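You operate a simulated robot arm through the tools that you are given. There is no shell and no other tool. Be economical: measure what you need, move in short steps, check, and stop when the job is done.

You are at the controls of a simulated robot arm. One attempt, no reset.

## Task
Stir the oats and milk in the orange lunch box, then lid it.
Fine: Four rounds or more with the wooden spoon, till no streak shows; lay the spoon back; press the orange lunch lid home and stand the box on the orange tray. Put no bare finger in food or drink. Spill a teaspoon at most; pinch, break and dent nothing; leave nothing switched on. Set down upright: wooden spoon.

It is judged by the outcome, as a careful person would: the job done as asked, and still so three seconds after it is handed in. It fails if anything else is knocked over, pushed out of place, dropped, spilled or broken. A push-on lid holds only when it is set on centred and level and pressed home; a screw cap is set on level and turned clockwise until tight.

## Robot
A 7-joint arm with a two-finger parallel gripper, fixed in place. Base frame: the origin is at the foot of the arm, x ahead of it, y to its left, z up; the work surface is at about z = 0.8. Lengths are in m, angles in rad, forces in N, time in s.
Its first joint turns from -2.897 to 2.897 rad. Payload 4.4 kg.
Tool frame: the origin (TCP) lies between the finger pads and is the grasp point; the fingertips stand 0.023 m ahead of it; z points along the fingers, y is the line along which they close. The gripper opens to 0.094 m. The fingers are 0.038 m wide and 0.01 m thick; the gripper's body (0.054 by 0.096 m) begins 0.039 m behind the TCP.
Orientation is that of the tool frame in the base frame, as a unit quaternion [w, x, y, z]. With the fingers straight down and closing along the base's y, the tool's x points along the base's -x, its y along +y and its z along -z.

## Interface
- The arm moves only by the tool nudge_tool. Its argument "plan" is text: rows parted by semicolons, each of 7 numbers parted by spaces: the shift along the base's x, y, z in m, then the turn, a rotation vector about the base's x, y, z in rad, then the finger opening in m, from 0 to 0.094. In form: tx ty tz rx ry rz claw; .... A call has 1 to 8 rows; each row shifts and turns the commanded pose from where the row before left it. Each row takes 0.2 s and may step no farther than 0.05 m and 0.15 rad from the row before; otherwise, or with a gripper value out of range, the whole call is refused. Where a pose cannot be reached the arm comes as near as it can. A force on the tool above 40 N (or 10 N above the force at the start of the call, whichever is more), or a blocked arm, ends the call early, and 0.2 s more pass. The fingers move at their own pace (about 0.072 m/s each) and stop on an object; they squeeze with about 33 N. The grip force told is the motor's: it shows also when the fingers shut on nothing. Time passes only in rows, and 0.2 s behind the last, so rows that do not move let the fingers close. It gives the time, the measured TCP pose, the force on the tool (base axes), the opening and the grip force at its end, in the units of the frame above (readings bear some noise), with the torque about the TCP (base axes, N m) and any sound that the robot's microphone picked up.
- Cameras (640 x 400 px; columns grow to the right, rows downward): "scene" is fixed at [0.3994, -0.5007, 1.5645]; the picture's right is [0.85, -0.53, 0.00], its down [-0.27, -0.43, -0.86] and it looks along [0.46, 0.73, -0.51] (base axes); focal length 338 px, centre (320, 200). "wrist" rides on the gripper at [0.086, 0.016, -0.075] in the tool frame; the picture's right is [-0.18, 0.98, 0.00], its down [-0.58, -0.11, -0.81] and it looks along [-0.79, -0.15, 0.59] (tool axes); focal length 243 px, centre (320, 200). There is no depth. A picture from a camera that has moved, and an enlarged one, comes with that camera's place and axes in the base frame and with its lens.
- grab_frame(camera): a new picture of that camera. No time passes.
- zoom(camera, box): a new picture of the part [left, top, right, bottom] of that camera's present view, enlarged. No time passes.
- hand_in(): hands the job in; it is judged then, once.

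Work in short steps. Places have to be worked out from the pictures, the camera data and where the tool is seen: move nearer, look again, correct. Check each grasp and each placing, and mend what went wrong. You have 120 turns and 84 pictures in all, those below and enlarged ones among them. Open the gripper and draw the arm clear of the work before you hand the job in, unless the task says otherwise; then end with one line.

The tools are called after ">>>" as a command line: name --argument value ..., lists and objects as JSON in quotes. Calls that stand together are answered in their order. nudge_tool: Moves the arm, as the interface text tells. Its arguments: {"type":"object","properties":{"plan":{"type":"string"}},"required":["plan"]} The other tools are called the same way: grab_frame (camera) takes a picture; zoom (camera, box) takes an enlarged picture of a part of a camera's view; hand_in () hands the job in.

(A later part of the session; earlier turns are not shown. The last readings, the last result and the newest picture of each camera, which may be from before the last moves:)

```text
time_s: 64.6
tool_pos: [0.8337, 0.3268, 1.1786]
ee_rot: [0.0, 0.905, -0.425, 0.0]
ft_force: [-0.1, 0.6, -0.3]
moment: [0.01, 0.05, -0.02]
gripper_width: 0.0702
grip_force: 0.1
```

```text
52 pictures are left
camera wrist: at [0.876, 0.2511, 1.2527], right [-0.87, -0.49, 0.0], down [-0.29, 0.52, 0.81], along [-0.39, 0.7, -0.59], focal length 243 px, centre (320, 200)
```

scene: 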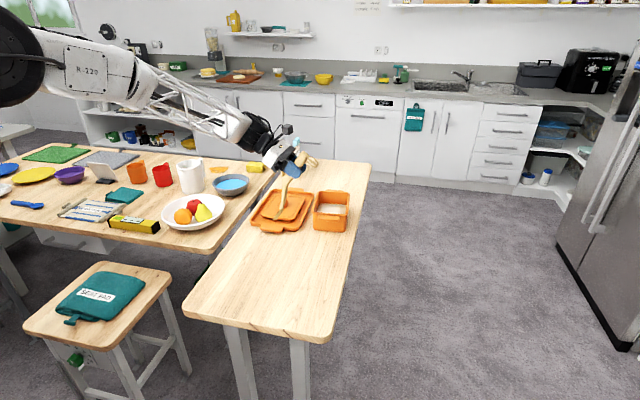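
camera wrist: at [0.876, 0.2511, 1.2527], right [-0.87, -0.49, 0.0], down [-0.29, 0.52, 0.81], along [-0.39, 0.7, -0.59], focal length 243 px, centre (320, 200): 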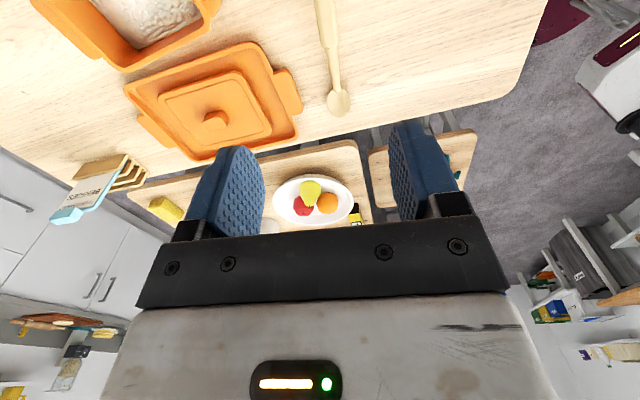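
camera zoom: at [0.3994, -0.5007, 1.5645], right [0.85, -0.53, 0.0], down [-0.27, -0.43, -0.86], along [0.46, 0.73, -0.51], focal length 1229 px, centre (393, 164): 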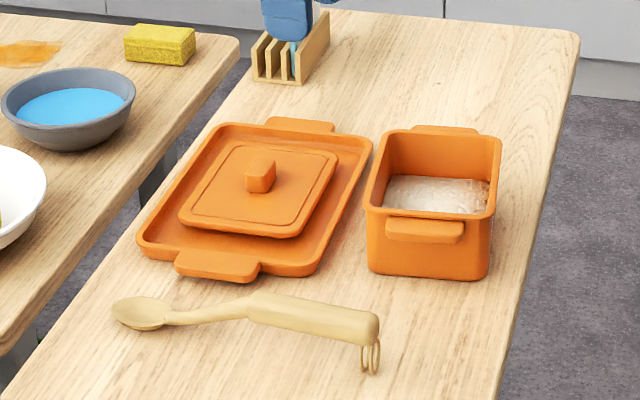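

The spoon is back in place, upright. Next the lid: I zoom to get its corners, knob and orientation.

>>> zoom --camera "wrist" --box '[115, 35, 315, 165]'

>>> zoom --camera "scene" --box '[255, 175, 325, 225]'

```text
3.08 times, centred on (215, 100) of wrist
camera zoom: at [0.876, 0.2511, 1.2527], right [-0.87, -0.49, 0.0], down [-0.29, 0.52, 0.81], along [-0.39, 0.7, -0.59], focal length 746 px, centre (643, 508)
```

zoom: 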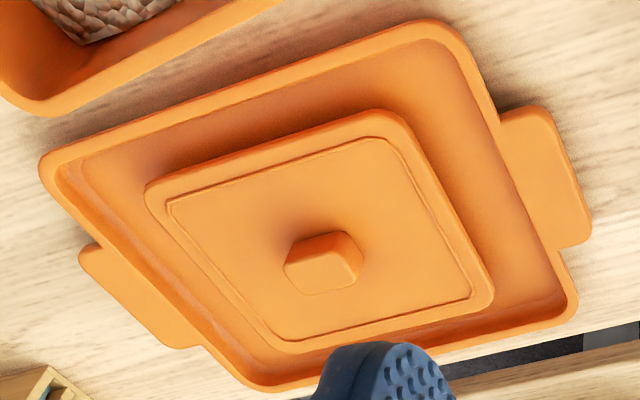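

```text
8.00 times, centred on (290, 200) of scene
camera zoom: at [0.3994, -0.5007, 1.5645], right [0.85, -0.53, 0.0], down [-0.27, -0.43, -0.86], along [0.46, 0.73, -0.51], focal length 2704 px, centre (560, 200)
```

zoom: 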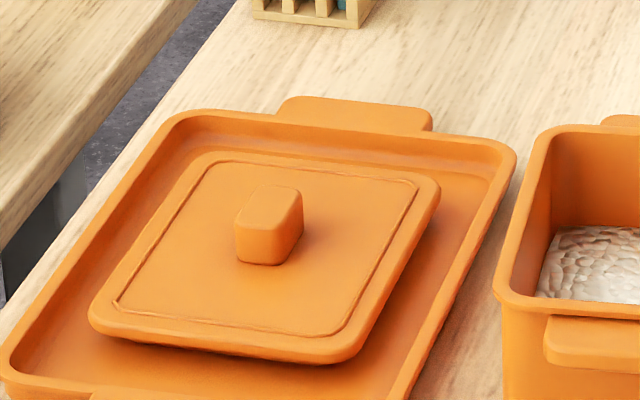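

Lid centre is about (0.913, 0.605), long axis ≈46.5°, knob narrow across the short side. I turn the hand to close across the knob and move over it.

>>> nudge_tool --plan "0.01 0.035 0 0 0 -0.145 0.07;0.01 0.035 0 0 0 -0.145 0.07;0.01 0.035 0 0 0 -0.145 0.07;0.01 0.035 0 0 0 -0.145 0.07;0.01 0.035 0 0 0 -0.145 0.07;0.01 0.035 0 0 0 -0.145 0.07;0.01 0.035 0 0 0 -0.145 0.07;0.01 0.034 0 0 0 -0.145 0.07"

>>> nudge_tool --plan "0 0 -0.04 0 0 -0.145 0.07;0 0 -0.04 0 0 -0.147 0.07;0 0 -0.04 0 0 0 0.07;0 0 -0.04 0 0 0 0.07;0 0 0 0 0 0 0.07"

>>> grab_frame --camera "wrist"

>>> zoom --camera "scene" --box '[240, 140, 350, 230]'

```text
time_s: 66.4
tool_pos: [0.9105, 0.6027, 1.1795]
ee_rot: [0.0, -0.524, 0.852, 0.0]
ft_force: [-0.4, -0.5, 1.0]
moment: [0.04, 0.01, 0.0]
gripper_width: 0.07
grip_force: 0.0
```

```text
time_s: 67.6
tool_pos: [0.9106, 0.6063, 1.0176]
ee_rot: [0.001, -0.395, 0.919, 0.001]
ft_force: [-0.8, 0.2, -0.2]
moment: [0.02, -0.01, 0.0]
gripper_width: 0.0701
grip_force: 0.0
```

```text
49 pictures are left
camera wrist: at [0.84, 0.5553, 1.092], right [-0.59, 0.81, 0.0], down [0.48, 0.35, 0.81], along [0.65, 0.47, -0.59], focal length 243 px, centre (320, 200)
```

wrist: 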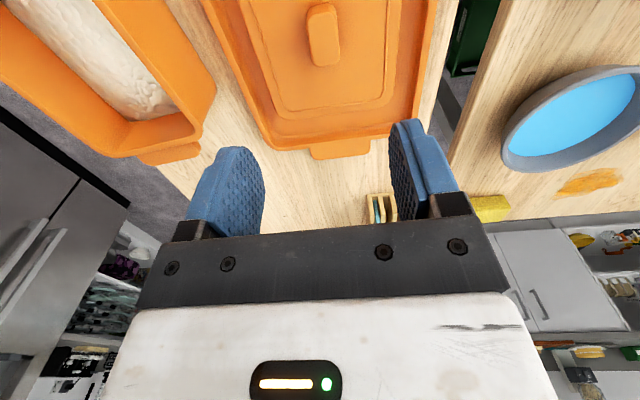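

```text
4.44 times, centred on (295, 185) of scene
camera zoom: at [0.3994, -0.5007, 1.5645], right [0.85, -0.53, 0.0], down [-0.27, -0.43, -0.86], along [0.46, 0.73, -0.51], focal length 1502 px, centre (431, 267)
```

zoom: 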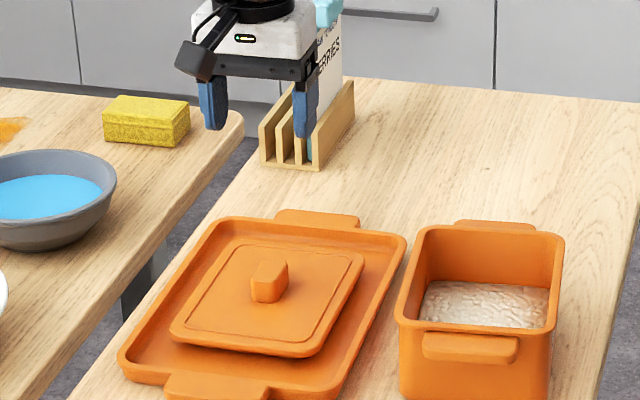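

The knob is between the fingers within 3 mm. I correct slightly, and descend to near the knob with the fingers part-closed.

>>> nudge_tool --plan "-0.002 0.001 -0.04 0 0 0 0.06;0 0 -0.04 0 0 0 0.06;0 0 -0.04 0 0 0 0.06;0 0 -0.028 0 0 0 0.06;0 0 0 0 0 0 0.06"

>>> zoom --camera "scene" --box '[255, 165, 325, 225]'

>>> grab_frame --camera "wrist"

```text
time_s: 68.8
tool_pos: [0.9101, 0.6054, 0.8696]
ee_rot: [0.0, -0.396, 0.918, 0.0]
ft_force: [-0.4, -0.3, -0.8]
moment: [-0.01, 0.01, 0.04]
gripper_width: 0.06
grip_force: 0.1
```

```text
6.67 times, centred on (290, 195) of scene
camera zoom: at [0.3994, -0.5007, 1.5645], right [0.85, -0.53, 0.0], down [-0.27, -0.43, -0.86], along [0.46, 0.73, -0.51], focal length 2253 px, centre (520, 233)
```

zoom: 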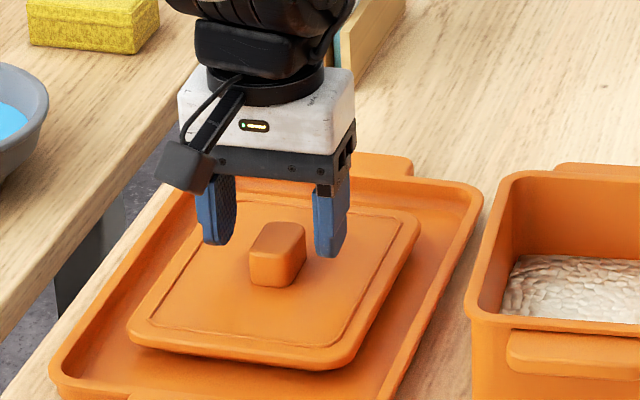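

```text
46 pictures are left
camera wrist: at [0.8383, 0.5554, 0.9447], right [-0.59, 0.81, 0.0], down [0.48, 0.35, 0.81], along [0.65, 0.47, -0.59], focal length 243 px, centre (320, 200)
```

wrist: 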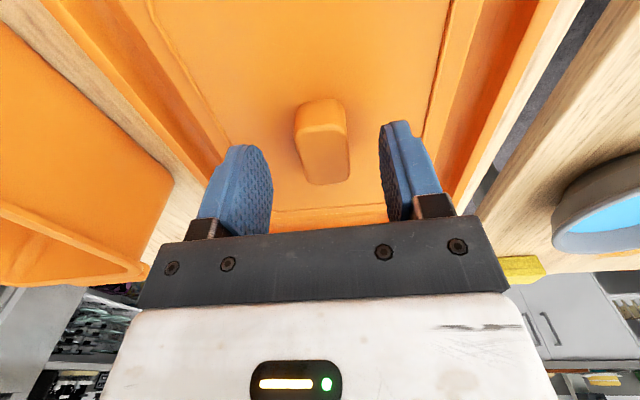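

Knob centred between the fingers. I descend about 11 mm and close on it.

>>> nudge_tool --plan "-0.001 0.001 -0.005 0 0 0 0.06;0 0 -0.004 0 0 0 0.06;0 0 -0.002 0 0 0 0.06;0 0 0 0 0 0 0.03;0 0 0 0 0 0 0;0 0 0 0 0 0 0;0 0 0 0 0 0 0;0 0 0 0 0 0 0"

>>> zoom --camera "scene" --box '[255, 165, 325, 225]'

```text
time_s: 70.6
tool_pos: [0.908, 0.6068, 0.86]
ee_rot: [0.0, -0.395, 0.919, -0.001]
ft_force: [0.2, 0.5, 0.1]
moment: [-0.02, 0.05, 0.03]
gripper_width: 0.0265
grip_force: 32.8
```

```text
6.67 times, centred on (290, 195) of scene
camera zoom: at [0.3994, -0.5007, 1.5645], right [0.85, -0.53, 0.0], down [-0.27, -0.43, -0.86], along [0.46, 0.73, -0.51], focal length 2253 px, centre (520, 233)
```

zoom: 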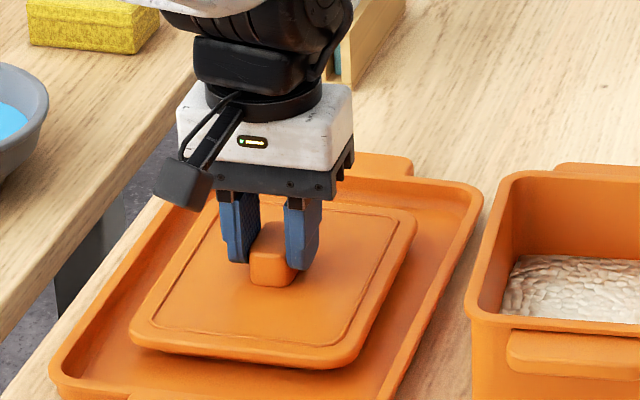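

Knob gripped (26.5 mm). I lift the lid straight up and check how it hangs.

>>> nudge_tool --plan "0 0 0.015 0 0 0 0;0 0 0.03 0 0 0 0;0 0 0.04 0 0 0 0;0 0 0.04 0 0 0 0;0 0 0.04 0 0 0 0;0 0 0 0 0 0 0"

>>> zoom --camera "scene" --box '[245, 120, 365, 225]'

>>> grab_frame --camera "wrist"

```text
time_s: 72.0
tool_pos: [0.9077, 0.6073, 1.0224]
ee_rot: [0.0, -0.395, 0.919, 0.0]
ft_force: [-0.1, 0.1, 0.2]
moment: [0.03, -0.03, 0.0]
gripper_width: 0.0263
grip_force: 33.5
```

```text
3.81 times, centred on (305, 172) of scene
camera zoom: at [0.3994, -0.5007, 1.5645], right [0.85, -0.53, 0.0], down [-0.27, -0.43, -0.86], along [0.46, 0.73, -0.51], focal length 1288 px, centre (377, 305)
```

zoom: 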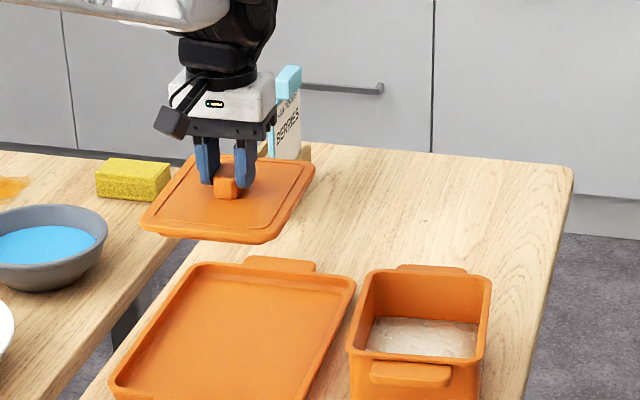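

```text
43 pictures are left
camera wrist: at [0.8378, 0.5569, 1.0972], right [-0.59, 0.81, 0.0], down [0.48, 0.35, 0.81], along [0.65, 0.47, -0.59], focal length 243 px, centre (320, 200)
```

wrist: 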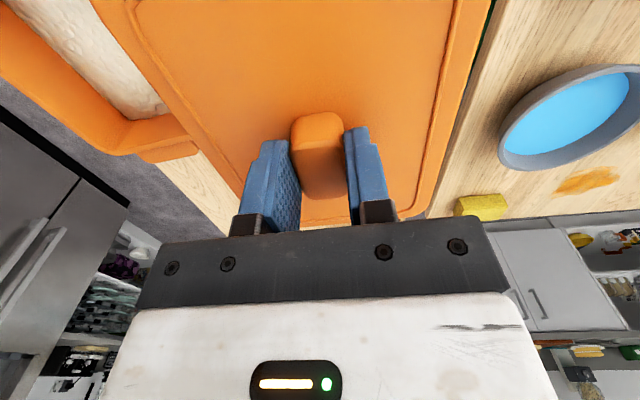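

The lid hangs level. I zoom the wrist view to get the lid's edges relative to the tool.

>>> zoom --camera "wrist" --box '[80, 0, 500, 240]'

>>> zoom --camera "scene" --box '[265, 145, 310, 190]'

```text
1.52 times, centred on (290, 120) of wrist
camera zoom: at [0.8378, 0.5569, 1.0972], right [-0.59, 0.81, 0.0], down [0.48, 0.35, 0.81], along [0.65, 0.47, -0.59], focal length 370 px, centre (366, 322)
```

zoom: 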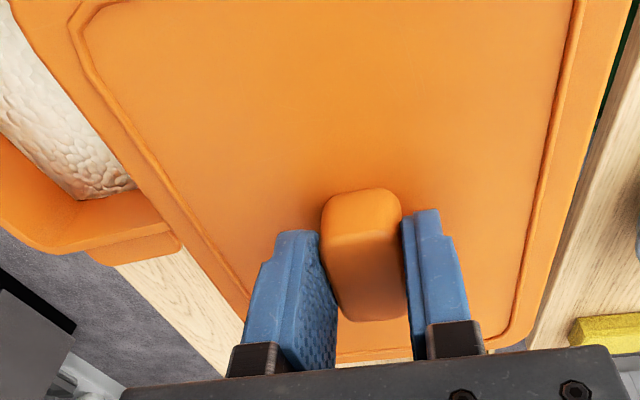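

```text
8.89 times, centred on (288, 168) of scene
camera zoom: at [0.3994, -0.5007, 1.5645], right [0.85, -0.53, 0.0], down [-0.27, -0.43, -0.86], along [0.46, 0.73, -0.51], focal length 3004 px, centre (609, 489)
```

zoom: 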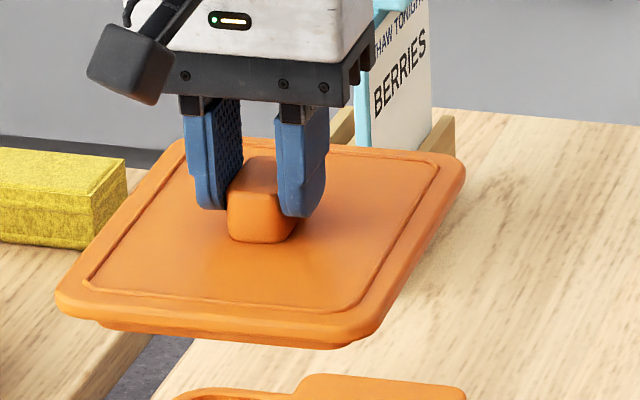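

Lid long axis ≈46.2° against the box's ≈49.9°, so I turn +0.065 rad while carrying the lid over the box centre (TCP target about (1.047, 0.442)), still high.

>>> nudge_tool --plan "0.0232 -0.0274 0 0 0 0.02 0;0.0232 -0.0274 0 0 0 0.02 0;0.0232 -0.0274 0 0 0 0.025 0;0.0232 -0.0274 0 0 0 0 0;0.0232 -0.0274 0 0 0 0 0;0.0232 -0.0274 0 0 0 0 0;0 0 0 0 0 0 0;0 0 -0.03 0 0 0 0"

>>> nudge_tool --plan "0 0 -0.03 0 0 0 0;0 0 0 0 0 0 0"

>>> zoom --camera "scene" --box '[300, 165, 370, 240]'

>>> grab_frame --camera "wrist"

```text
time_s: 73.8
tool_pos: [1.0458, 0.4409, 0.9954]
ee_rot: [0.0, -0.425, 0.905, 0.0]
ft_force: [0.3, -0.1, -0.2]
moment: [0.03, 0.01, 0.01]
gripper_width: 0.0263
grip_force: 33.0
```

```text
time_s: 74.4
tool_pos: [1.0459, 0.4419, 0.966]
ee_rot: [0.0, -0.424, 0.906, -0.001]
ft_force: [0.3, -0.2, -0.7]
moment: [0.0, 0.02, -0.03]
gripper_width: 0.0261
grip_force: 33.1
```

```text
5.33 times, centred on (335, 202) of scene
camera zoom: at [0.3994, -0.5007, 1.5645], right [0.85, -0.53, 0.0], down [-0.27, -0.43, -0.86], along [0.46, 0.73, -0.51], focal length 1802 px, centre (240, 187)
```

zoom: 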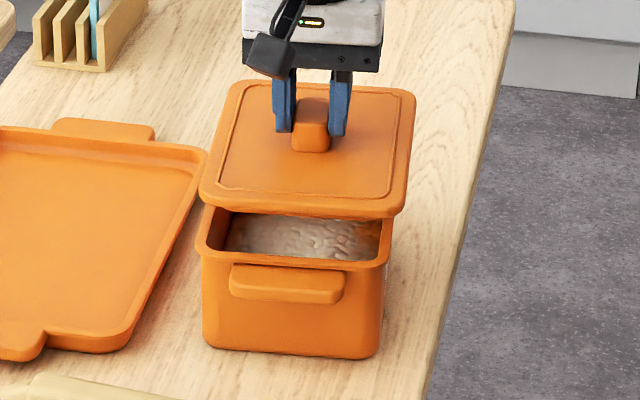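

```text
39 pictures are left
camera wrist: at [0.9794, 0.3867, 1.0397], right [-0.64, 0.77, 0.0], down [0.46, 0.38, 0.81], along [0.62, 0.51, -0.59], focal length 243 px, centre (320, 200)
```

wrist: 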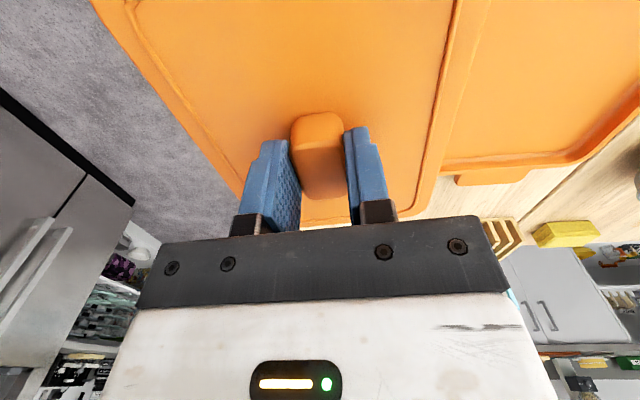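

In the scene view the lid sits about 5 mm too far right. I correct by (−0.004, +0.0035) and lower 22 mm.

>>> nudge_tool --plan "-0.004 0.0035 0 0 0 0 0;0 0 -0.012 0 0 0 0;0 0 -0.01 0 0 0 0;0 0 0 0 0 0 0"

>>> zoom --camera "scene" --box '[310, 175, 360, 225]'

```text
time_s: 75.4
tool_pos: [1.0411, 0.4459, 0.9422]
ee_rot: [0.0, -0.425, 0.905, 0.0]
ft_force: [0.9, -0.3, -0.3]
moment: [-0.01, -0.01, 0.03]
gripper_width: 0.0261
grip_force: 32.5
```

```text
8.00 times, centred on (335, 200) of scene
camera zoom: at [0.3994, -0.5007, 1.5645], right [0.85, -0.53, 0.0], down [-0.27, -0.43, -0.86], along [0.46, 0.73, -0.51], focal length 2704 px, centre (200, 200)
```

zoom: 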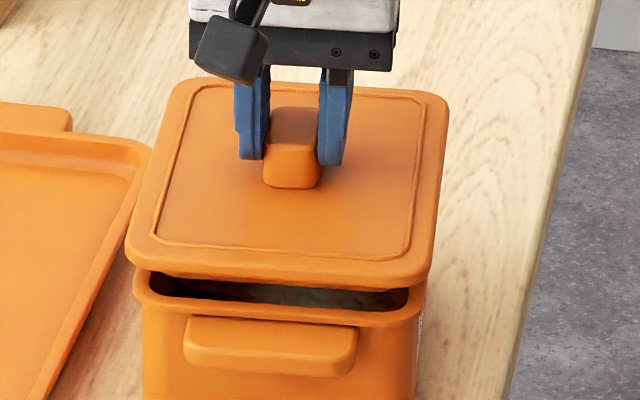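

Left–right is now centred. I lower a further 14 mm with force watch and look closely at the front edge and yaw.

>>> nudge_tool --plan "0 0 -0.006 0 0 0 0;0 0 -0.004 0 0 0 0;0 0 -0.004 0 0 0 0;0 0 0 0 0 0 0"

>>> zoom --camera "scene" --box '[315, 195, 360, 225]'

```text
time_s: 76.4
tool_pos: [1.0421, 0.4476, 0.9292]
ee_rot: [-0.001, -0.425, 0.905, 0.0]
ft_force: [-3.0, -1.6, -2.2]
moment: [-0.13, 0.16, 0.0]
gripper_width: 0.0264
grip_force: 32.5
```

```text
13.33 times, centred on (338, 210) of scene
camera zoom: at [0.3994, -0.5007, 1.5645], right [0.85, -0.53, 0.0], down [-0.27, -0.43, -0.86], along [0.46, 0.73, -0.51], focal length 4506 px, centre (87, 67)
```

zoom: 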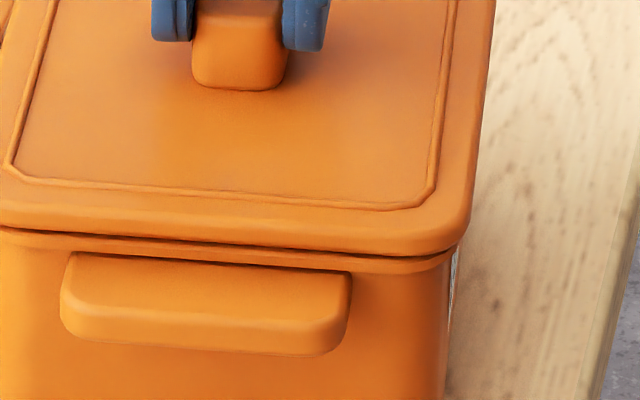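

A slight sideways push is felt (box pressing the lid toward −x, −y), the plug is entering. I check both side overhangs.

>>> zoom --camera "scene" --box '[308, 185, 362, 225]'

```text
10.00 times, centred on (335, 205) of scene
camera zoom: at [0.3994, -0.5007, 1.5645], right [0.85, -0.53, 0.0], down [-0.27, -0.43, -0.86], along [0.46, 0.73, -0.51], focal length 3380 px, centre (170, 150)
```

zoom: 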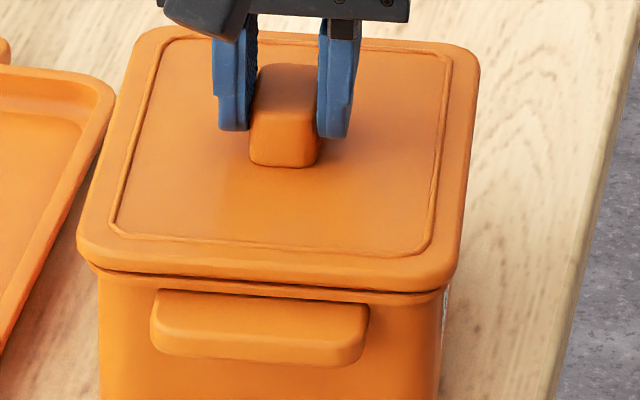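

Overhang is nearly balanced left/right (1 mm off) and the force says slightly too far back. I shift (−0.0018, −0.0006) and lower gently.

>>> nudge_tool --plan "-0.0018 -0.0006 0 0 0 0 0;0 0 -0.002 0 0 0 0;0 0 -0.002 0 0 0 0;0 0 0 0 0 0 0"

```text
time_s: 77.4
tool_pos: [1.0406, 0.446, 0.9277]
ee_rot: [0.002, -0.425, 0.905, -0.001]
ft_force: [-4.3, -0.9, 16.1]
moment: [-0.22, 0.22, 0.03]
gripper_width: 0.0263
grip_force: 33.9
```

Now 16 N upward at z 0.9277. I look whether the flange is on the rim or the plug is on an edge.

>>> zoom --camera "scene" --box '[308, 185, 362, 225]'

>>> zoom --camera "scene" --box '[310, 200, 340, 220]'

```text
10.00 times, centred on (335, 205) of scene
camera zoom: at [0.3994, -0.5007, 1.5645], right [0.85, -0.53, 0.0], down [-0.27, -0.43, -0.86], along [0.46, 0.73, -0.51], focal length 3380 px, centre (170, 150)
```

zoom: 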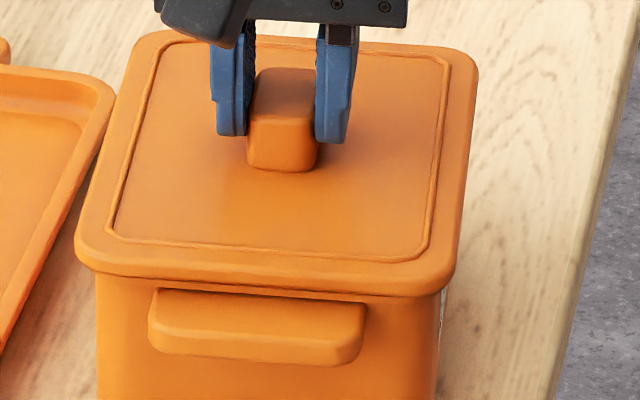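

```text
16.00 times, centred on (325, 210) of scene
camera zoom: at [0.3994, -0.5007, 1.5645], right [0.85, -0.53, 0.0], down [-0.27, -0.43, -0.86], along [0.46, 0.73, -0.51], focal length 5407 px, centre (240, 40)
```

zoom: 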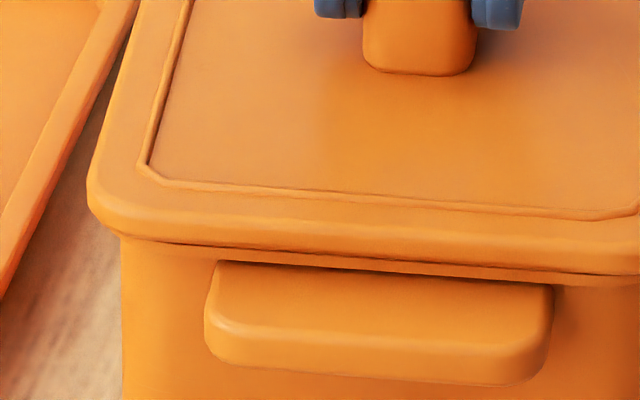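

The lid looks flush and level on the rim. I press down in small steps while listening for it to seat.

>>> nudge_tool --plan "0 0 -0.002 0 0 0 0;0 0 -0.002 0 0 0 0;0 0 -0.002 0 0 0 0;0 0 -0.002 0 0 0 0;0 0 0 0 0 0 0"

```text
time_s: 78.2
tool_pos: [1.041, 0.4465, 0.9227]
ee_rot: [0.002, -0.424, 0.905, 0.001]
ft_force: [-0.9, 0.0, 4.7]
moment: [-0.13, 0.17, -0.06]
gripper_width: 0.0262
grip_force: 32.8
stopped in row 3: the force on the tool passed its limit at 43 N (the readings are from after the stop); the commanded pose is now the measured one
```

It gave way about 5 mm after a 43 N peak. I check seating.

>>> zoom --camera "scene" --box '[308, 185, 362, 225]'

>>> nudge_tool --plan "0 0 -0.002 0 0 0 0;0 0 -0.002 0 0 0 0;0 0 -0.002 0 0 0 0;0 0 0 0 0 0 0"

```text
10.00 times, centred on (335, 205) of scene
camera zoom: at [0.3994, -0.5007, 1.5645], right [0.85, -0.53, 0.0], down [-0.27, -0.43, -0.86], along [0.46, 0.73, -0.51], focal length 3380 px, centre (170, 150)
```

zoom: 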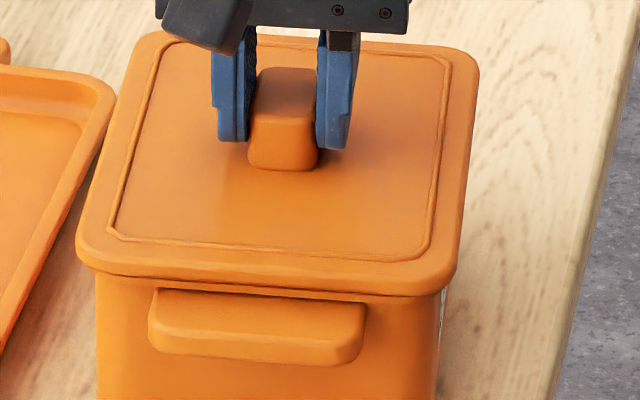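

```text
time_s: 78.9
tool_pos: [1.0427, 0.4477, 0.9235]
ee_rot: [0.005, -0.424, 0.905, 0.0]
ft_force: [-0.4, -0.9, 5.5]
moment: [-0.18, 0.39, -0.05]
gripper_width: 0.0262
grip_force: 33.1
stopped in row 3: the force on the tool passed its limit at 43 N (the readings are from after the stop); the commanded pose is now the measured one
```

The fingers slid a little down the knob, so now the tips bear on the lid itself. I zoom on the seam.

>>> zoom --camera "scene" --box '[312, 200, 338, 218]'

>>> zoom --camera "scene" --box '[336, 200, 362, 218]'

```text
16.00 times, centred on (325, 209) of scene
camera zoom: at [0.3994, -0.5007, 1.5645], right [0.85, -0.53, 0.0], down [-0.27, -0.43, -0.86], along [0.46, 0.73, -0.51], focal length 5407 px, centre (240, 56)
```

zoom: 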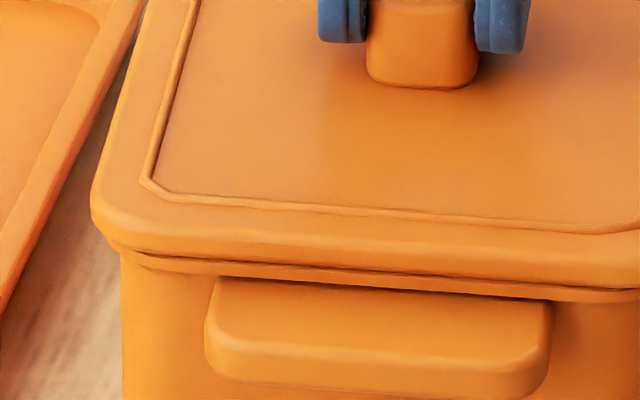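

```text
16.00 times, centred on (349, 209) of scene
camera zoom: at [0.3994, -0.5007, 1.5645], right [0.85, -0.53, 0.0], down [-0.27, -0.43, -0.86], along [0.46, 0.73, -0.51], focal length 5407 px, centre (-144, 56)
```

zoom: 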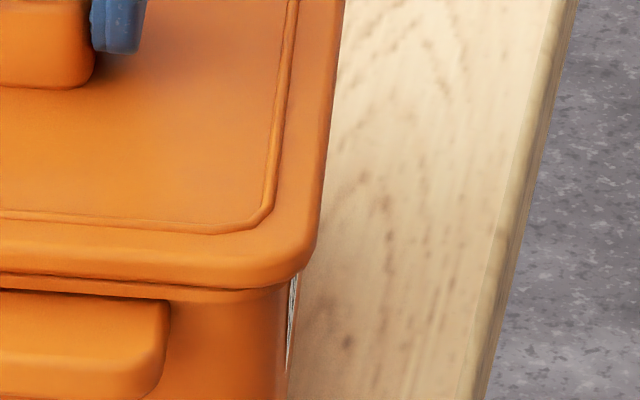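

A thin gap remains at the front. I release the knob so that the lid can settle by itself, and look again.

>>> nudge_tool --plan "0 0 0.002 0 0 0 0.03;0 0 0 0 0 0 0.045;0 0 0 0 0 0 0.05;0 0 0.04 0 0 0 0.05;0 0 0.05 0 0 0 0.05;0 0 0.05 0 0 0 0.05;0 0 0 0 0 0 0.05"

>>> zoom --camera "scene" --box '[308, 182, 362, 218]'

>>> grab_frame --camera "wrist"

```text
time_s: 80.5
tool_pos: [1.0431, 0.4455, 1.066]
ee_rot: [0.005, -0.425, 0.905, 0.0]
ft_force: [0.5, 0.8, -0.4]
moment: [0.0, 0.03, 0.03]
gripper_width: 0.0498
grip_force: 0.2
heard: snap
```

```text
11.11 times, centred on (335, 200) of scene
camera zoom: at [0.3994, -0.5007, 1.5645], right [0.85, -0.53, 0.0], down [-0.27, -0.43, -0.86], along [0.46, 0.73, -0.51], focal length 3755 px, centre (153, 200)
```

zoom: 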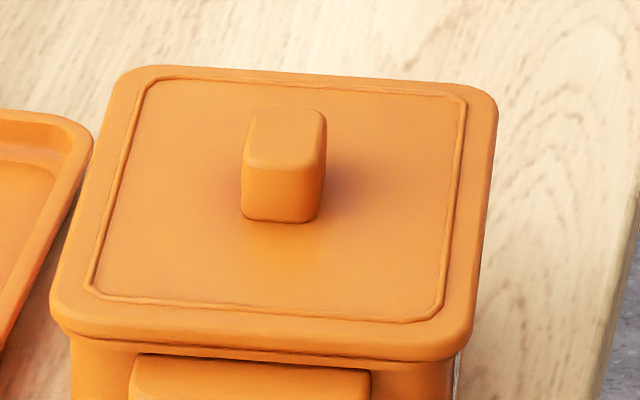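

```text
29 pictures are left
camera wrist: at [0.9757, 0.389, 1.1404], right [-0.64, 0.77, 0.0], down [0.45, 0.37, 0.81], along [0.63, 0.52, -0.58], focal length 243 px, centre (320, 200)
```

wrist: 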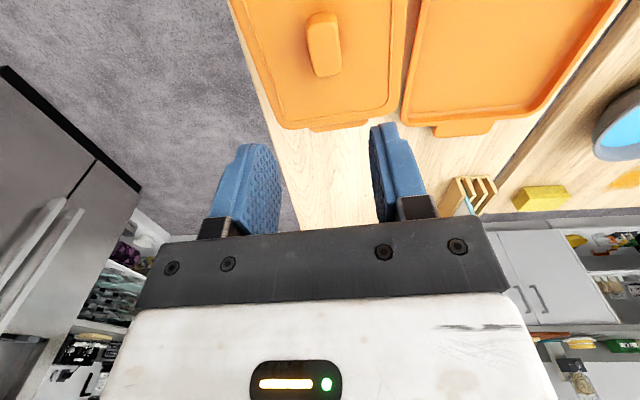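

A "snap" was heard, and the lid looks flush and level. I confirm by pressing down on the knob's top with closed fingers.

>>> nudge_tool --plan "0 0 -0.02 0 0 0 0;0 0 -0.03 0 0 0 0;0 0 -0.03 0 0 0 0;0 0 -0.025 0 0 0 0;0 0 -0.005 0 0 0 0;0 0 -0.005 0 0 0 0;0 0 -0.004 0 0 0 0;0 0 -0.004 0 0 0 0"

```text
time_s: 82.3
tool_pos: [1.042, 0.4461, 0.9405]
ee_rot: [0.003, -0.424, 0.906, 0.0]
ft_force: [-0.4, 0.6, -0.8]
moment: [0.02, 0.0, -0.02]
gripper_width: 0.0
grip_force: 32.9
```

>>> nudge_tool --plan "0 0 -0.003 0 0 0 0;0 0 -0.003 0 0 0 0;0 0 -0.003 0 0 0 0;0 0 -0.002 0 0 0 0;0 0 -0.002 0 0 0 0;0 0 -0.002 0 0 0 0;0 0 -0.002 0 0 0 0;0 0 0 0 0 0 0"

```text
time_s: 83.0
tool_pos: [1.0438, 0.4471, 0.9414]
ee_rot: [0.007, -0.424, 0.905, -0.001]
ft_force: [-1.2, -0.3, 5.3]
moment: [-0.12, 0.08, -0.03]
gripper_width: 0.0001
grip_force: 33.3
stopped in row 3: the force on the tool passed its limit at 45 N (the readings are from after the stop); the commanded pose is now the measured one
```

Firm at 45 N with no give; knob top at ≈0.9175, consistent with a lid seated home. I rise, open, and grasp the knob again to lift the closed box.

>>> nudge_tool --plan "0 0 0.025 -0.006 0.006 0 0;0 0 0 0 0 0 0.05;0 0 0 0 0 0 0.05;0 0 -0.02 0 0 0 0.05;0 0 -0.02 0 0 0 0.05;0 0 -0.006 0 0 0 0.05;0 0 0 0 0 0 0.05"

>>> zoom --camera "scene" --box '[300, 170, 370, 240]'

```text
time_s: 84.7
tool_pos: [1.0427, 0.447, 0.9197]
ee_rot: [0.003, -0.424, 0.906, -0.002]
ft_force: [0.0, -1.2, 0.0]
moment: [-0.01, -0.02, 0.02]
gripper_width: 0.0498
grip_force: 0.1
```

```text
5.71 times, centred on (335, 205) of scene
camera zoom: at [0.3994, -0.5007, 1.5645], right [0.85, -0.53, 0.0], down [-0.27, -0.43, -0.86], along [0.46, 0.73, -0.51], focal length 1931 px, centre (234, 171)
```

zoom: 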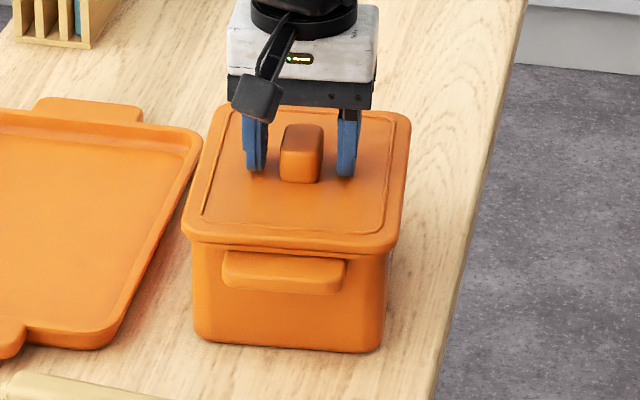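

Fingers straddle the knob. I close, then test-lift by 1.5 cm.

>>> nudge_tool --plan "0 0 0 0 0 0 0;0 0 0 0 0 0 0;0 0 0 0 0 0 0;0 0 0 0 0 0 0;0 0 0.005 0 0 0 0;0 0 0.005 0 0 0 0;0 0 0.005 0 0 0 0;0 0 0 0 0 0 0"

>>> zoom --camera "scene" --box '[300, 170, 370, 240]'

```text
time_s: 86.5
tool_pos: [1.0437, 0.4462, 0.9341]
ee_rot: [0.003, -0.425, 0.905, -0.001]
ft_force: [-0.8, 0.8, -0.9]
moment: [0.02, 0.0, -0.04]
gripper_width: 0.0267
grip_force: 32.9
heard: snap
```

```text
5.71 times, centred on (335, 205) of scene
camera zoom: at [0.3994, -0.5007, 1.5645], right [0.85, -0.53, 0.0], down [-0.27, -0.43, -0.86], along [0.46, 0.73, -0.51], focal length 1931 px, centre (234, 171)
```

zoom: 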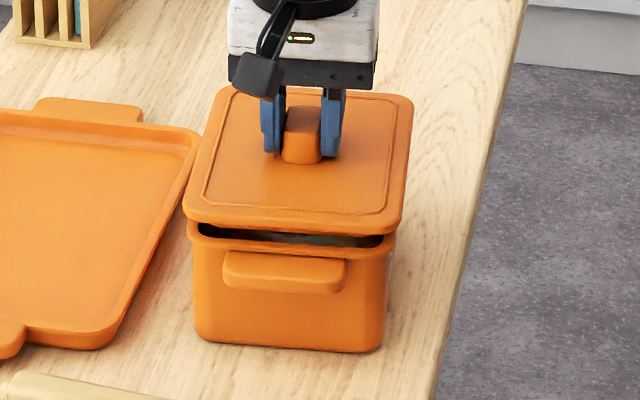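

The lid's snap does not carry the box's weight: it popped off cleanly, box still standing. So I'll set the lid aside on free table at about (0.74, 0.17), carry the open box by its long wall to the tray, then press the lid on there.

>>> nudge_tool --plan "0 0 0.03 0 0 0 0;0 0 0.04 0 0 0 0;-0.034 -0.031 0 0 0 0 0;-0.034 -0.031 0 0 0 0 0;-0.034 -0.031 0 0 0 0 0;-0.034 -0.031 0 0 0 0 0;-0.034 -0.031 0 0 0 0 0;-0.034 -0.031 0 0 0 0 0"

>>> nudge_tool --plan "-0.034 -0.031 0 0 0 0 0;-0.034 -0.031 0 0 0 0 0;-0.031 -0.028 0 0 0 0 0;0 0 -0.04 0 0 0 0;0 0 -0.04 0 0 0 0;0 0 -0.02 0 0 0 0;0 0 -0.02 0 0 0 0;0 0 0 0 0 0 0"

>>> grab_frame --camera "scene"

```text
time_s: 88.2
tool_pos: [0.839, 0.2592, 1.0048]
ee_rot: [0.002, -0.425, 0.905, -0.002]
ft_force: [0.3, -0.1, -0.4]
moment: [0.0, -0.02, 0.0]
gripper_width: 0.0267
grip_force: 32.8
```

```text
time_s: 90.0
tool_pos: [0.7416, 0.1704, 0.8837]
ee_rot: [0.002, -0.425, 0.905, -0.002]
ft_force: [0.8, 0.0, -0.5]
moment: [0.02, 0.01, 0.03]
gripper_width: 0.0266
grip_force: 32.9
```

```text
26 pictures are left
```

scene: 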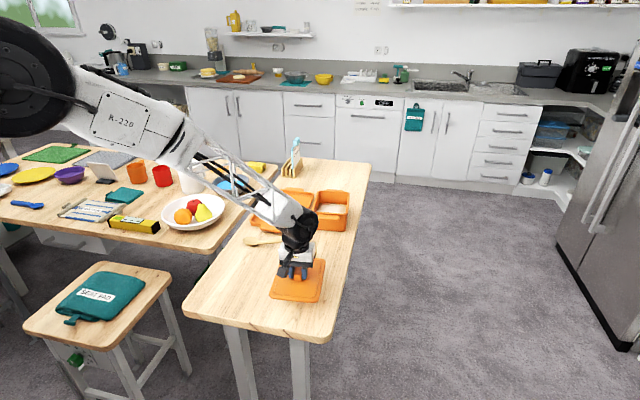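

The spot is clear. I lower the lid gently until it touches.

>>> nudge_tool --plan "0 0 -0.012 0 0 0 0;0 0 -0.01 0 0 0 0;0 0 -0.003 0 0 0 0;0 0 -0.002 0 0 0 0;0 0 -0.002 0 0 0 0;0 0 -0.002 0 0 0 0;0 0 0 0 0 0 0"

```text
time_s: 91.7
tool_pos: [0.7411, 0.171, 0.854]
ee_rot: [0.002, -0.424, 0.905, -0.002]
ft_force: [0.5, 0.6, -0.4]
moment: [0.0, 0.0, 0.01]
gripper_width: 0.0265
grip_force: 32.8
```

>>> nudge_tool --plan "0 0 -0.002 0 0 0 0;0 0 -0.002 0 0 0 0;0 0 -0.002 0 0 0 0;0 0 -0.002 0 0 0 0;0 0 0 0 0 0 0"

```text
time_s: 92.8
tool_pos: [0.7409, 0.1711, 0.8467]
ee_rot: [0.003, -0.424, 0.906, -0.001]
ft_force: [-0.9, -1.3, 3.7]
moment: [0.17, 0.22, 0.0]
gripper_width: 0.0266
grip_force: 33.5
```

The lid touches the table at TCP z≈0.847. I release and rise, then look.

>>> nudge_tool --plan "0 0 0 0 0 0 0.03;0 0 0 0 0 0 0.05;0 0 0 0 0 0 0.06;0 0 0.03 0 0 0 0.06;0 0 0.05 0 0 0 0.06;0 0 0.05 0 0 0 0.06;0 0 0.05 0 0 0 0.06;0 0 0.02 0 0 0 0.06"

>>> zoom --camera "scene" --box '[240, 175, 370, 315]'

```text
time_s: 94.7
tool_pos: [0.7398, 0.1717, 1.0471]
ee_rot: [0.003, -0.423, 0.906, -0.002]
ft_force: [-0.2, 0.4, 0.7]
moment: [-0.01, 0.01, -0.03]
gripper_width: 0.0602
grip_force: 0.2
```

```text
2.86 times, centred on (305, 245) of scene
camera zoom: at [0.3994, -0.5007, 1.5645], right [0.85, -0.53, 0.0], down [-0.27, -0.43, -0.86], along [0.46, 0.73, -0.51], focal length 966 px, centre (363, 71)
```

zoom: 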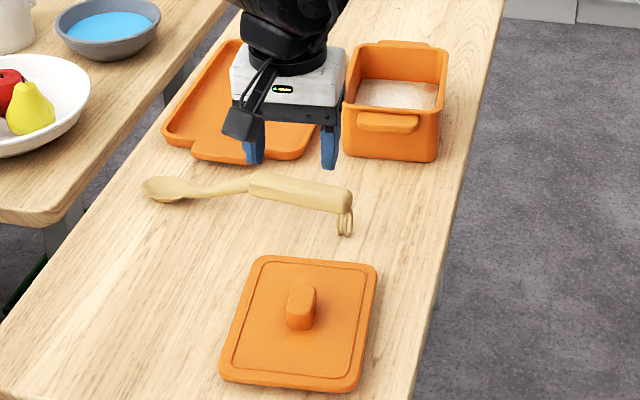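

The lid rests safely. Now I go over the box's left long wall (mid-wall about (0.998, 0.487)), with fingers to straddle the wall.

>>> nudge_tool --plan "0.0287 0.035 0 0 0 0 0.05;0.0287 0.035 0 0 0 0 0.05;0.0287 0.035 0 0 0 0 0.05;0.0287 0.035 0 0 0 0 0.05;0.0287 0.035 0 0 0 0 0.05;0.0287 0.035 0 0 0 0 0.05;0.0287 0.035 0 0 0 0 0.05;0.0287 0.035 0 0 0 0 0.05"

>>> nudge_tool --plan "0.0287 0.035 0 0 0 0 0.05;0 0 -0.04 0 0 0 0.05;0 0 -0.04 0 0 0 0.05;0 0 -0.02 0 0 0 0.05;0 0 0 0 0 0 0.05"

>>> grab_frame --camera "wrist"

>>> zoom --camera "scene" --box '[290, 160, 370, 240]'

```text
time_s: 96.5
tool_pos: [0.9679, 0.4499, 1.0447]
ee_rot: [0.004, -0.424, 0.906, -0.002]
ft_force: [0.1, 1.4, 1.5]
moment: [-0.01, -0.02, 0.0]
gripper_width: 0.0502
grip_force: 0.0
```

```text
time_s: 97.7
tool_pos: [0.996, 0.4852, 0.9449]
ee_rot: [0.003, -0.424, 0.906, -0.002]
ft_force: [0.7, 1.5, -0.1]
moment: [0.0, 0.01, 0.01]
gripper_width: 0.0502
grip_force: 0.1
```

```text
24 pictures are left
camera wrist: at [0.9284, 0.4302, 1.019], right [-0.64, 0.77, 0.0], down [0.45, 0.38, 0.81], along [0.62, 0.51, -0.59], focal length 243 px, centre (320, 200)
```

wrist: 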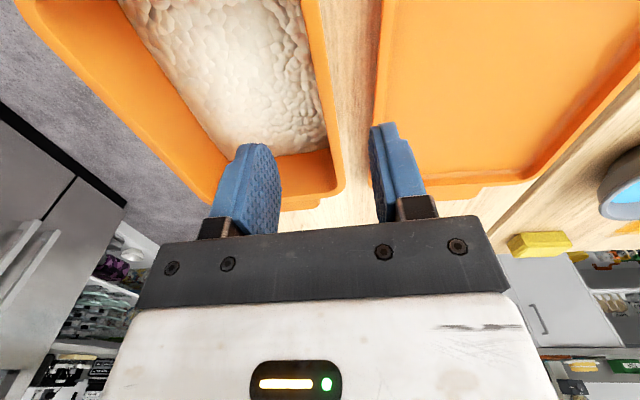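

```text
5.00 times, centred on (330, 200) of scene
camera zoom: at [0.3994, -0.5007, 1.5645], right [0.85, -0.53, 0.0], down [-0.27, -0.43, -0.86], along [0.46, 0.73, -0.51], focal length 1690 px, centre (270, 200)
```

zoom: 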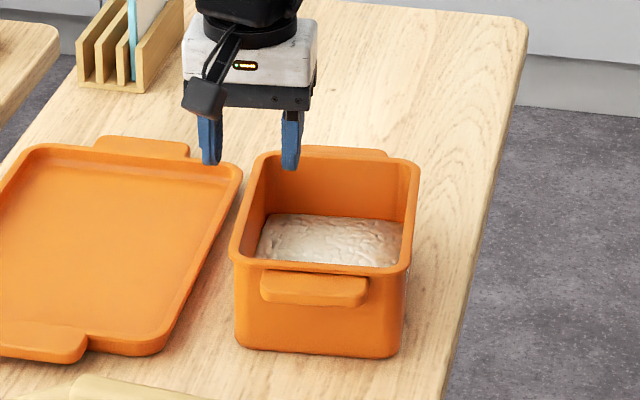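

The wall lies about 5 mm toward the tray from the finger midline; food looks uniform. I correct and descend so that the tips stay about 1.5 cm above the food.

>>> nudge_tool --plan "-0.0038 0.0032 -0.02 0 0 0 0.05;0 0 -0.025 0 0 0 0.05;0 0 -0.02 0 0 0 0.05;0 0 -0.01 0 0 0 0.05;0 0 0 0 0 0 0.05"

>>> zoom --camera "scene" --box '[300, 170, 360, 220]'

```text
time_s: 98.8
tool_pos: [0.9932, 0.4878, 0.8702]
ee_rot: [0.004, -0.424, 0.906, -0.002]
ft_force: [0.0, 0.0, 0.0]
moment: [-0.02, 0.01, 0.02]
gripper_width: 0.05
grip_force: 0.0
```

```text
8.00 times, centred on (330, 195) of scene
camera zoom: at [0.3994, -0.5007, 1.5645], right [0.85, -0.53, 0.0], down [-0.27, -0.43, -0.86], along [0.46, 0.73, -0.51], focal length 2704 px, centre (240, 240)
```

zoom: 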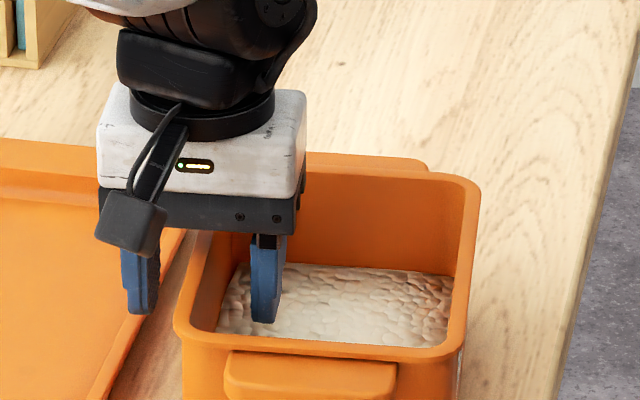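

Fingers straddle the wall, inner tip above the food. I close and test-lift 1 cm.

>>> nudge_tool --plan "0 0 0 0 0 0 0.03;0 0 0 0 0 0 0;0 0 0 0 0 0 0;0 0 0 0 0 0 0;0 0 0 0 0 0 0;0 0 0.005 0 0 0 0;0 0 0.005 0 0 0 0;0 0 0 0 0 0 0"

>>> zoom --camera "scene" --box '[290, 165, 370, 240]'

```text
time_s: 100.7
tool_pos: [0.9945, 0.4889, 0.8791]
ee_rot: [0.002, -0.424, 0.906, -0.002]
ft_force: [-0.7, -0.4, -6.3]
moment: [0.24, 0.3, 0.0]
gripper_width: 0.0038
grip_force: 32.5
```

```text
5.33 times, centred on (330, 202) of scene
camera zoom: at [0.3994, -0.5007, 1.5645], right [0.85, -0.53, 0.0], down [-0.27, -0.43, -0.86], along [0.46, 0.73, -0.51], focal length 1802 px, centre (267, 187)
```

zoom: 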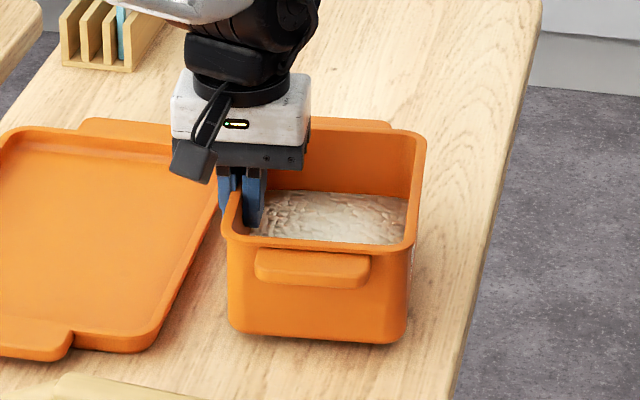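

The box is firmly held and level (6.3 N). I lift further and carry it over to the tray centre, turning −0.065 rad to match the tray.

>>> nudge_tool --plan "0 0 0.015 0 0 0 0;0 0 0.02 0 0 0 0;0 0 0.02 0 0 0 0;0 0 0.01 0 0 0 0;-0.01 0.013 0 0 0 -0.01 0;-0.015 0.019 0 0 0 -0.015 0;-0.018 0.024 0 0 0 -0.02 0;-0.018 0.024 0 0 0 -0.02 0"

>>> nudge_tool --plan "-0.018 0.024 0 0 0 0 0;-0.018 0.024 0 0 0 0 0;-0.015 0.019 0 0 0 0 0;-0.0115 0.012 0 0 0 0 0;0 0 0 0 0 0 0"

>>> zoom --camera "scene" --box '[235, 155, 345, 245]'

```text
time_s: 102.5
tool_pos: [0.9331, 0.5685, 0.9451]
ee_rot: [0.003, -0.395, 0.919, -0.002]
ft_force: [0.1, 0.4, -5.0]
moment: [0.25, 0.26, -0.03]
gripper_width: 0.0039
grip_force: 33.1
```

```text
time_s: 103.7
tool_pos: [0.872, 0.6481, 0.9469]
ee_rot: [0.002, -0.395, 0.919, -0.001]
ft_force: [-0.3, -0.5, -6.4]
moment: [0.22, 0.26, 0.02]
gripper_width: 0.0041
grip_force: 32.9
```

```text
4.44 times, centred on (290, 200) of scene
camera zoom: at [0.3994, -0.5007, 1.5645], right [0.85, -0.53, 0.0], down [-0.27, -0.43, -0.86], along [0.46, 0.73, -0.51], focal length 1502 px, centre (453, 200)
```

zoom: 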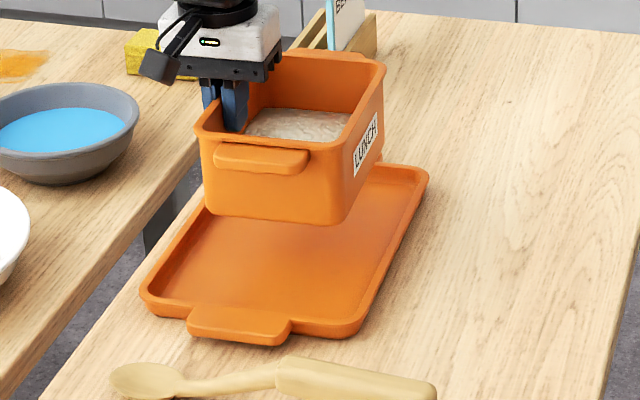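

Level and over the tray (the white strip was just its LUNCH label). I lower to just above the floor and check.

>>> nudge_tool --plan "0 0 -0.02 0 0 0 0;0 0 -0.02 0 0 0 0;0 0 -0.014 0 0 0 0;0 0 0 0 0 0 0"

>>> zoom --camera "scene" --box '[245, 165, 335, 240]'

```text
time_s: 104.7
tool_pos: [0.872, 0.6483, 0.8906]
ee_rot: [0.002, -0.394, 0.919, -0.002]
ft_force: [0.5, 1.0, -5.8]
moment: [0.22, 0.31, 0.06]
gripper_width: 0.0039
grip_force: 32.5
```

```text
5.33 times, centred on (290, 202) of scene
camera zoom: at [0.3994, -0.5007, 1.5645], right [0.85, -0.53, 0.0], down [-0.27, -0.43, -0.86], along [0.46, 0.73, -0.51], focal length 1802 px, centre (480, 187)
```

zoom: 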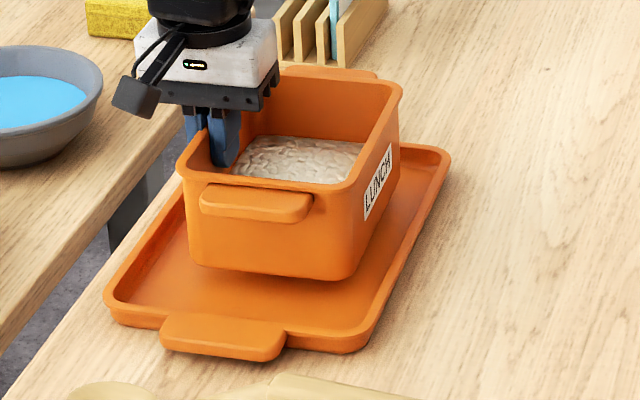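

Box sits within the tray; I nudge it (0.004, 0.012) to be better centred, then lower to touch.

>>> nudge_tool --plan "0.004 0.012 0 0 0 0 0;0 0 -0.006 0 0 0 0;0 0 -0.003 0 0 0 0;0 0 -0.002 0 0 0 0;0 0 -0.002 0 0 0 0;0 0 -0.002 0 0 0 0;0 0 0 0 0 0 0"

```text
time_s: 106.2
tool_pos: [0.8756, 0.6607, 0.876]
ee_rot: [0.002, -0.396, 0.918, -0.002]
ft_force: [-0.6, 0.2, -5.7]
moment: [0.24, 0.26, 0.0]
gripper_width: 0.0039
grip_force: 32.6
```

Still carrying the full weight; I keep lowering in 1.5 mm steps.

>>> nudge_tool --plan "0 0 -0.0015 0 0 0 0;0 0 -0.0015 0 0 0 0;0 0 -0.0015 0 0 0 0;0 0 0 0 0 0 0"

```text
time_s: 107.2
tool_pos: [0.8758, 0.6606, 0.8734]
ee_rot: [0.004, -0.395, 0.919, 0.0]
ft_force: [0.7, -0.7, 23.8]
moment: [0.36, 0.12, 0.23]
gripper_width: 0.0036
grip_force: 33.2
```

The box stands on the tray. I ease off 1.5 mm, open, and rise.

>>> nudge_tool --plan "0 0 0.0012 0 0 0 0;0 0 0 0 0 0 0.02;0 0 0 0 0 0 0.035;0 0 0 0 0 0 0.04;0 0 0.03 0 0 0 0.04;0 0 0.05 0 0 0 0.04;0 0 0.05 0 0 0 0.04;0 0 0.05 0 0 0 0.04"

>>> zoom --camera "scene" --box '[245, 165, 335, 240]'

>>> zoom --camera "wrist" --box '[100, 0, 420, 200]'

```text
time_s: 109.0
tool_pos: [0.8735, 0.6586, 1.0548]
ee_rot: [0.001, -0.395, 0.919, -0.002]
ft_force: [-0.1, -0.8, -0.7]
moment: [0.01, 0.0, 0.0]
gripper_width: 0.0396
grip_force: 0.1
```

```text
5.33 times, centred on (290, 202) of scene
camera zoom: at [0.3994, -0.5007, 1.5645], right [0.85, -0.53, 0.0], down [-0.27, -0.43, -0.86], along [0.46, 0.73, -0.51], focal length 1802 px, centre (480, 187)
```

zoom: 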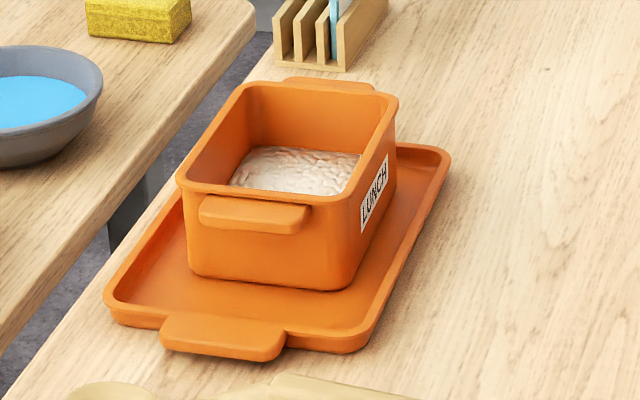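

```text
2.00 times, centred on (260, 100) of wrist
camera zoom: at [0.8021, 0.6079, 1.1291], right [-0.59, 0.81, 0.0], down [0.48, 0.35, 0.81], along [0.66, 0.47, -0.59], focal length 485 px, centre (440, 400)
```

zoom: 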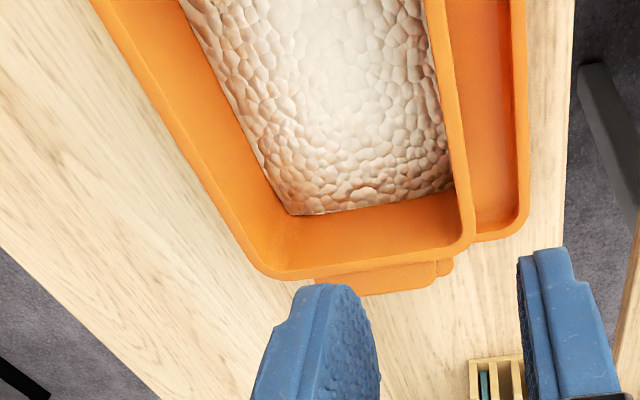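

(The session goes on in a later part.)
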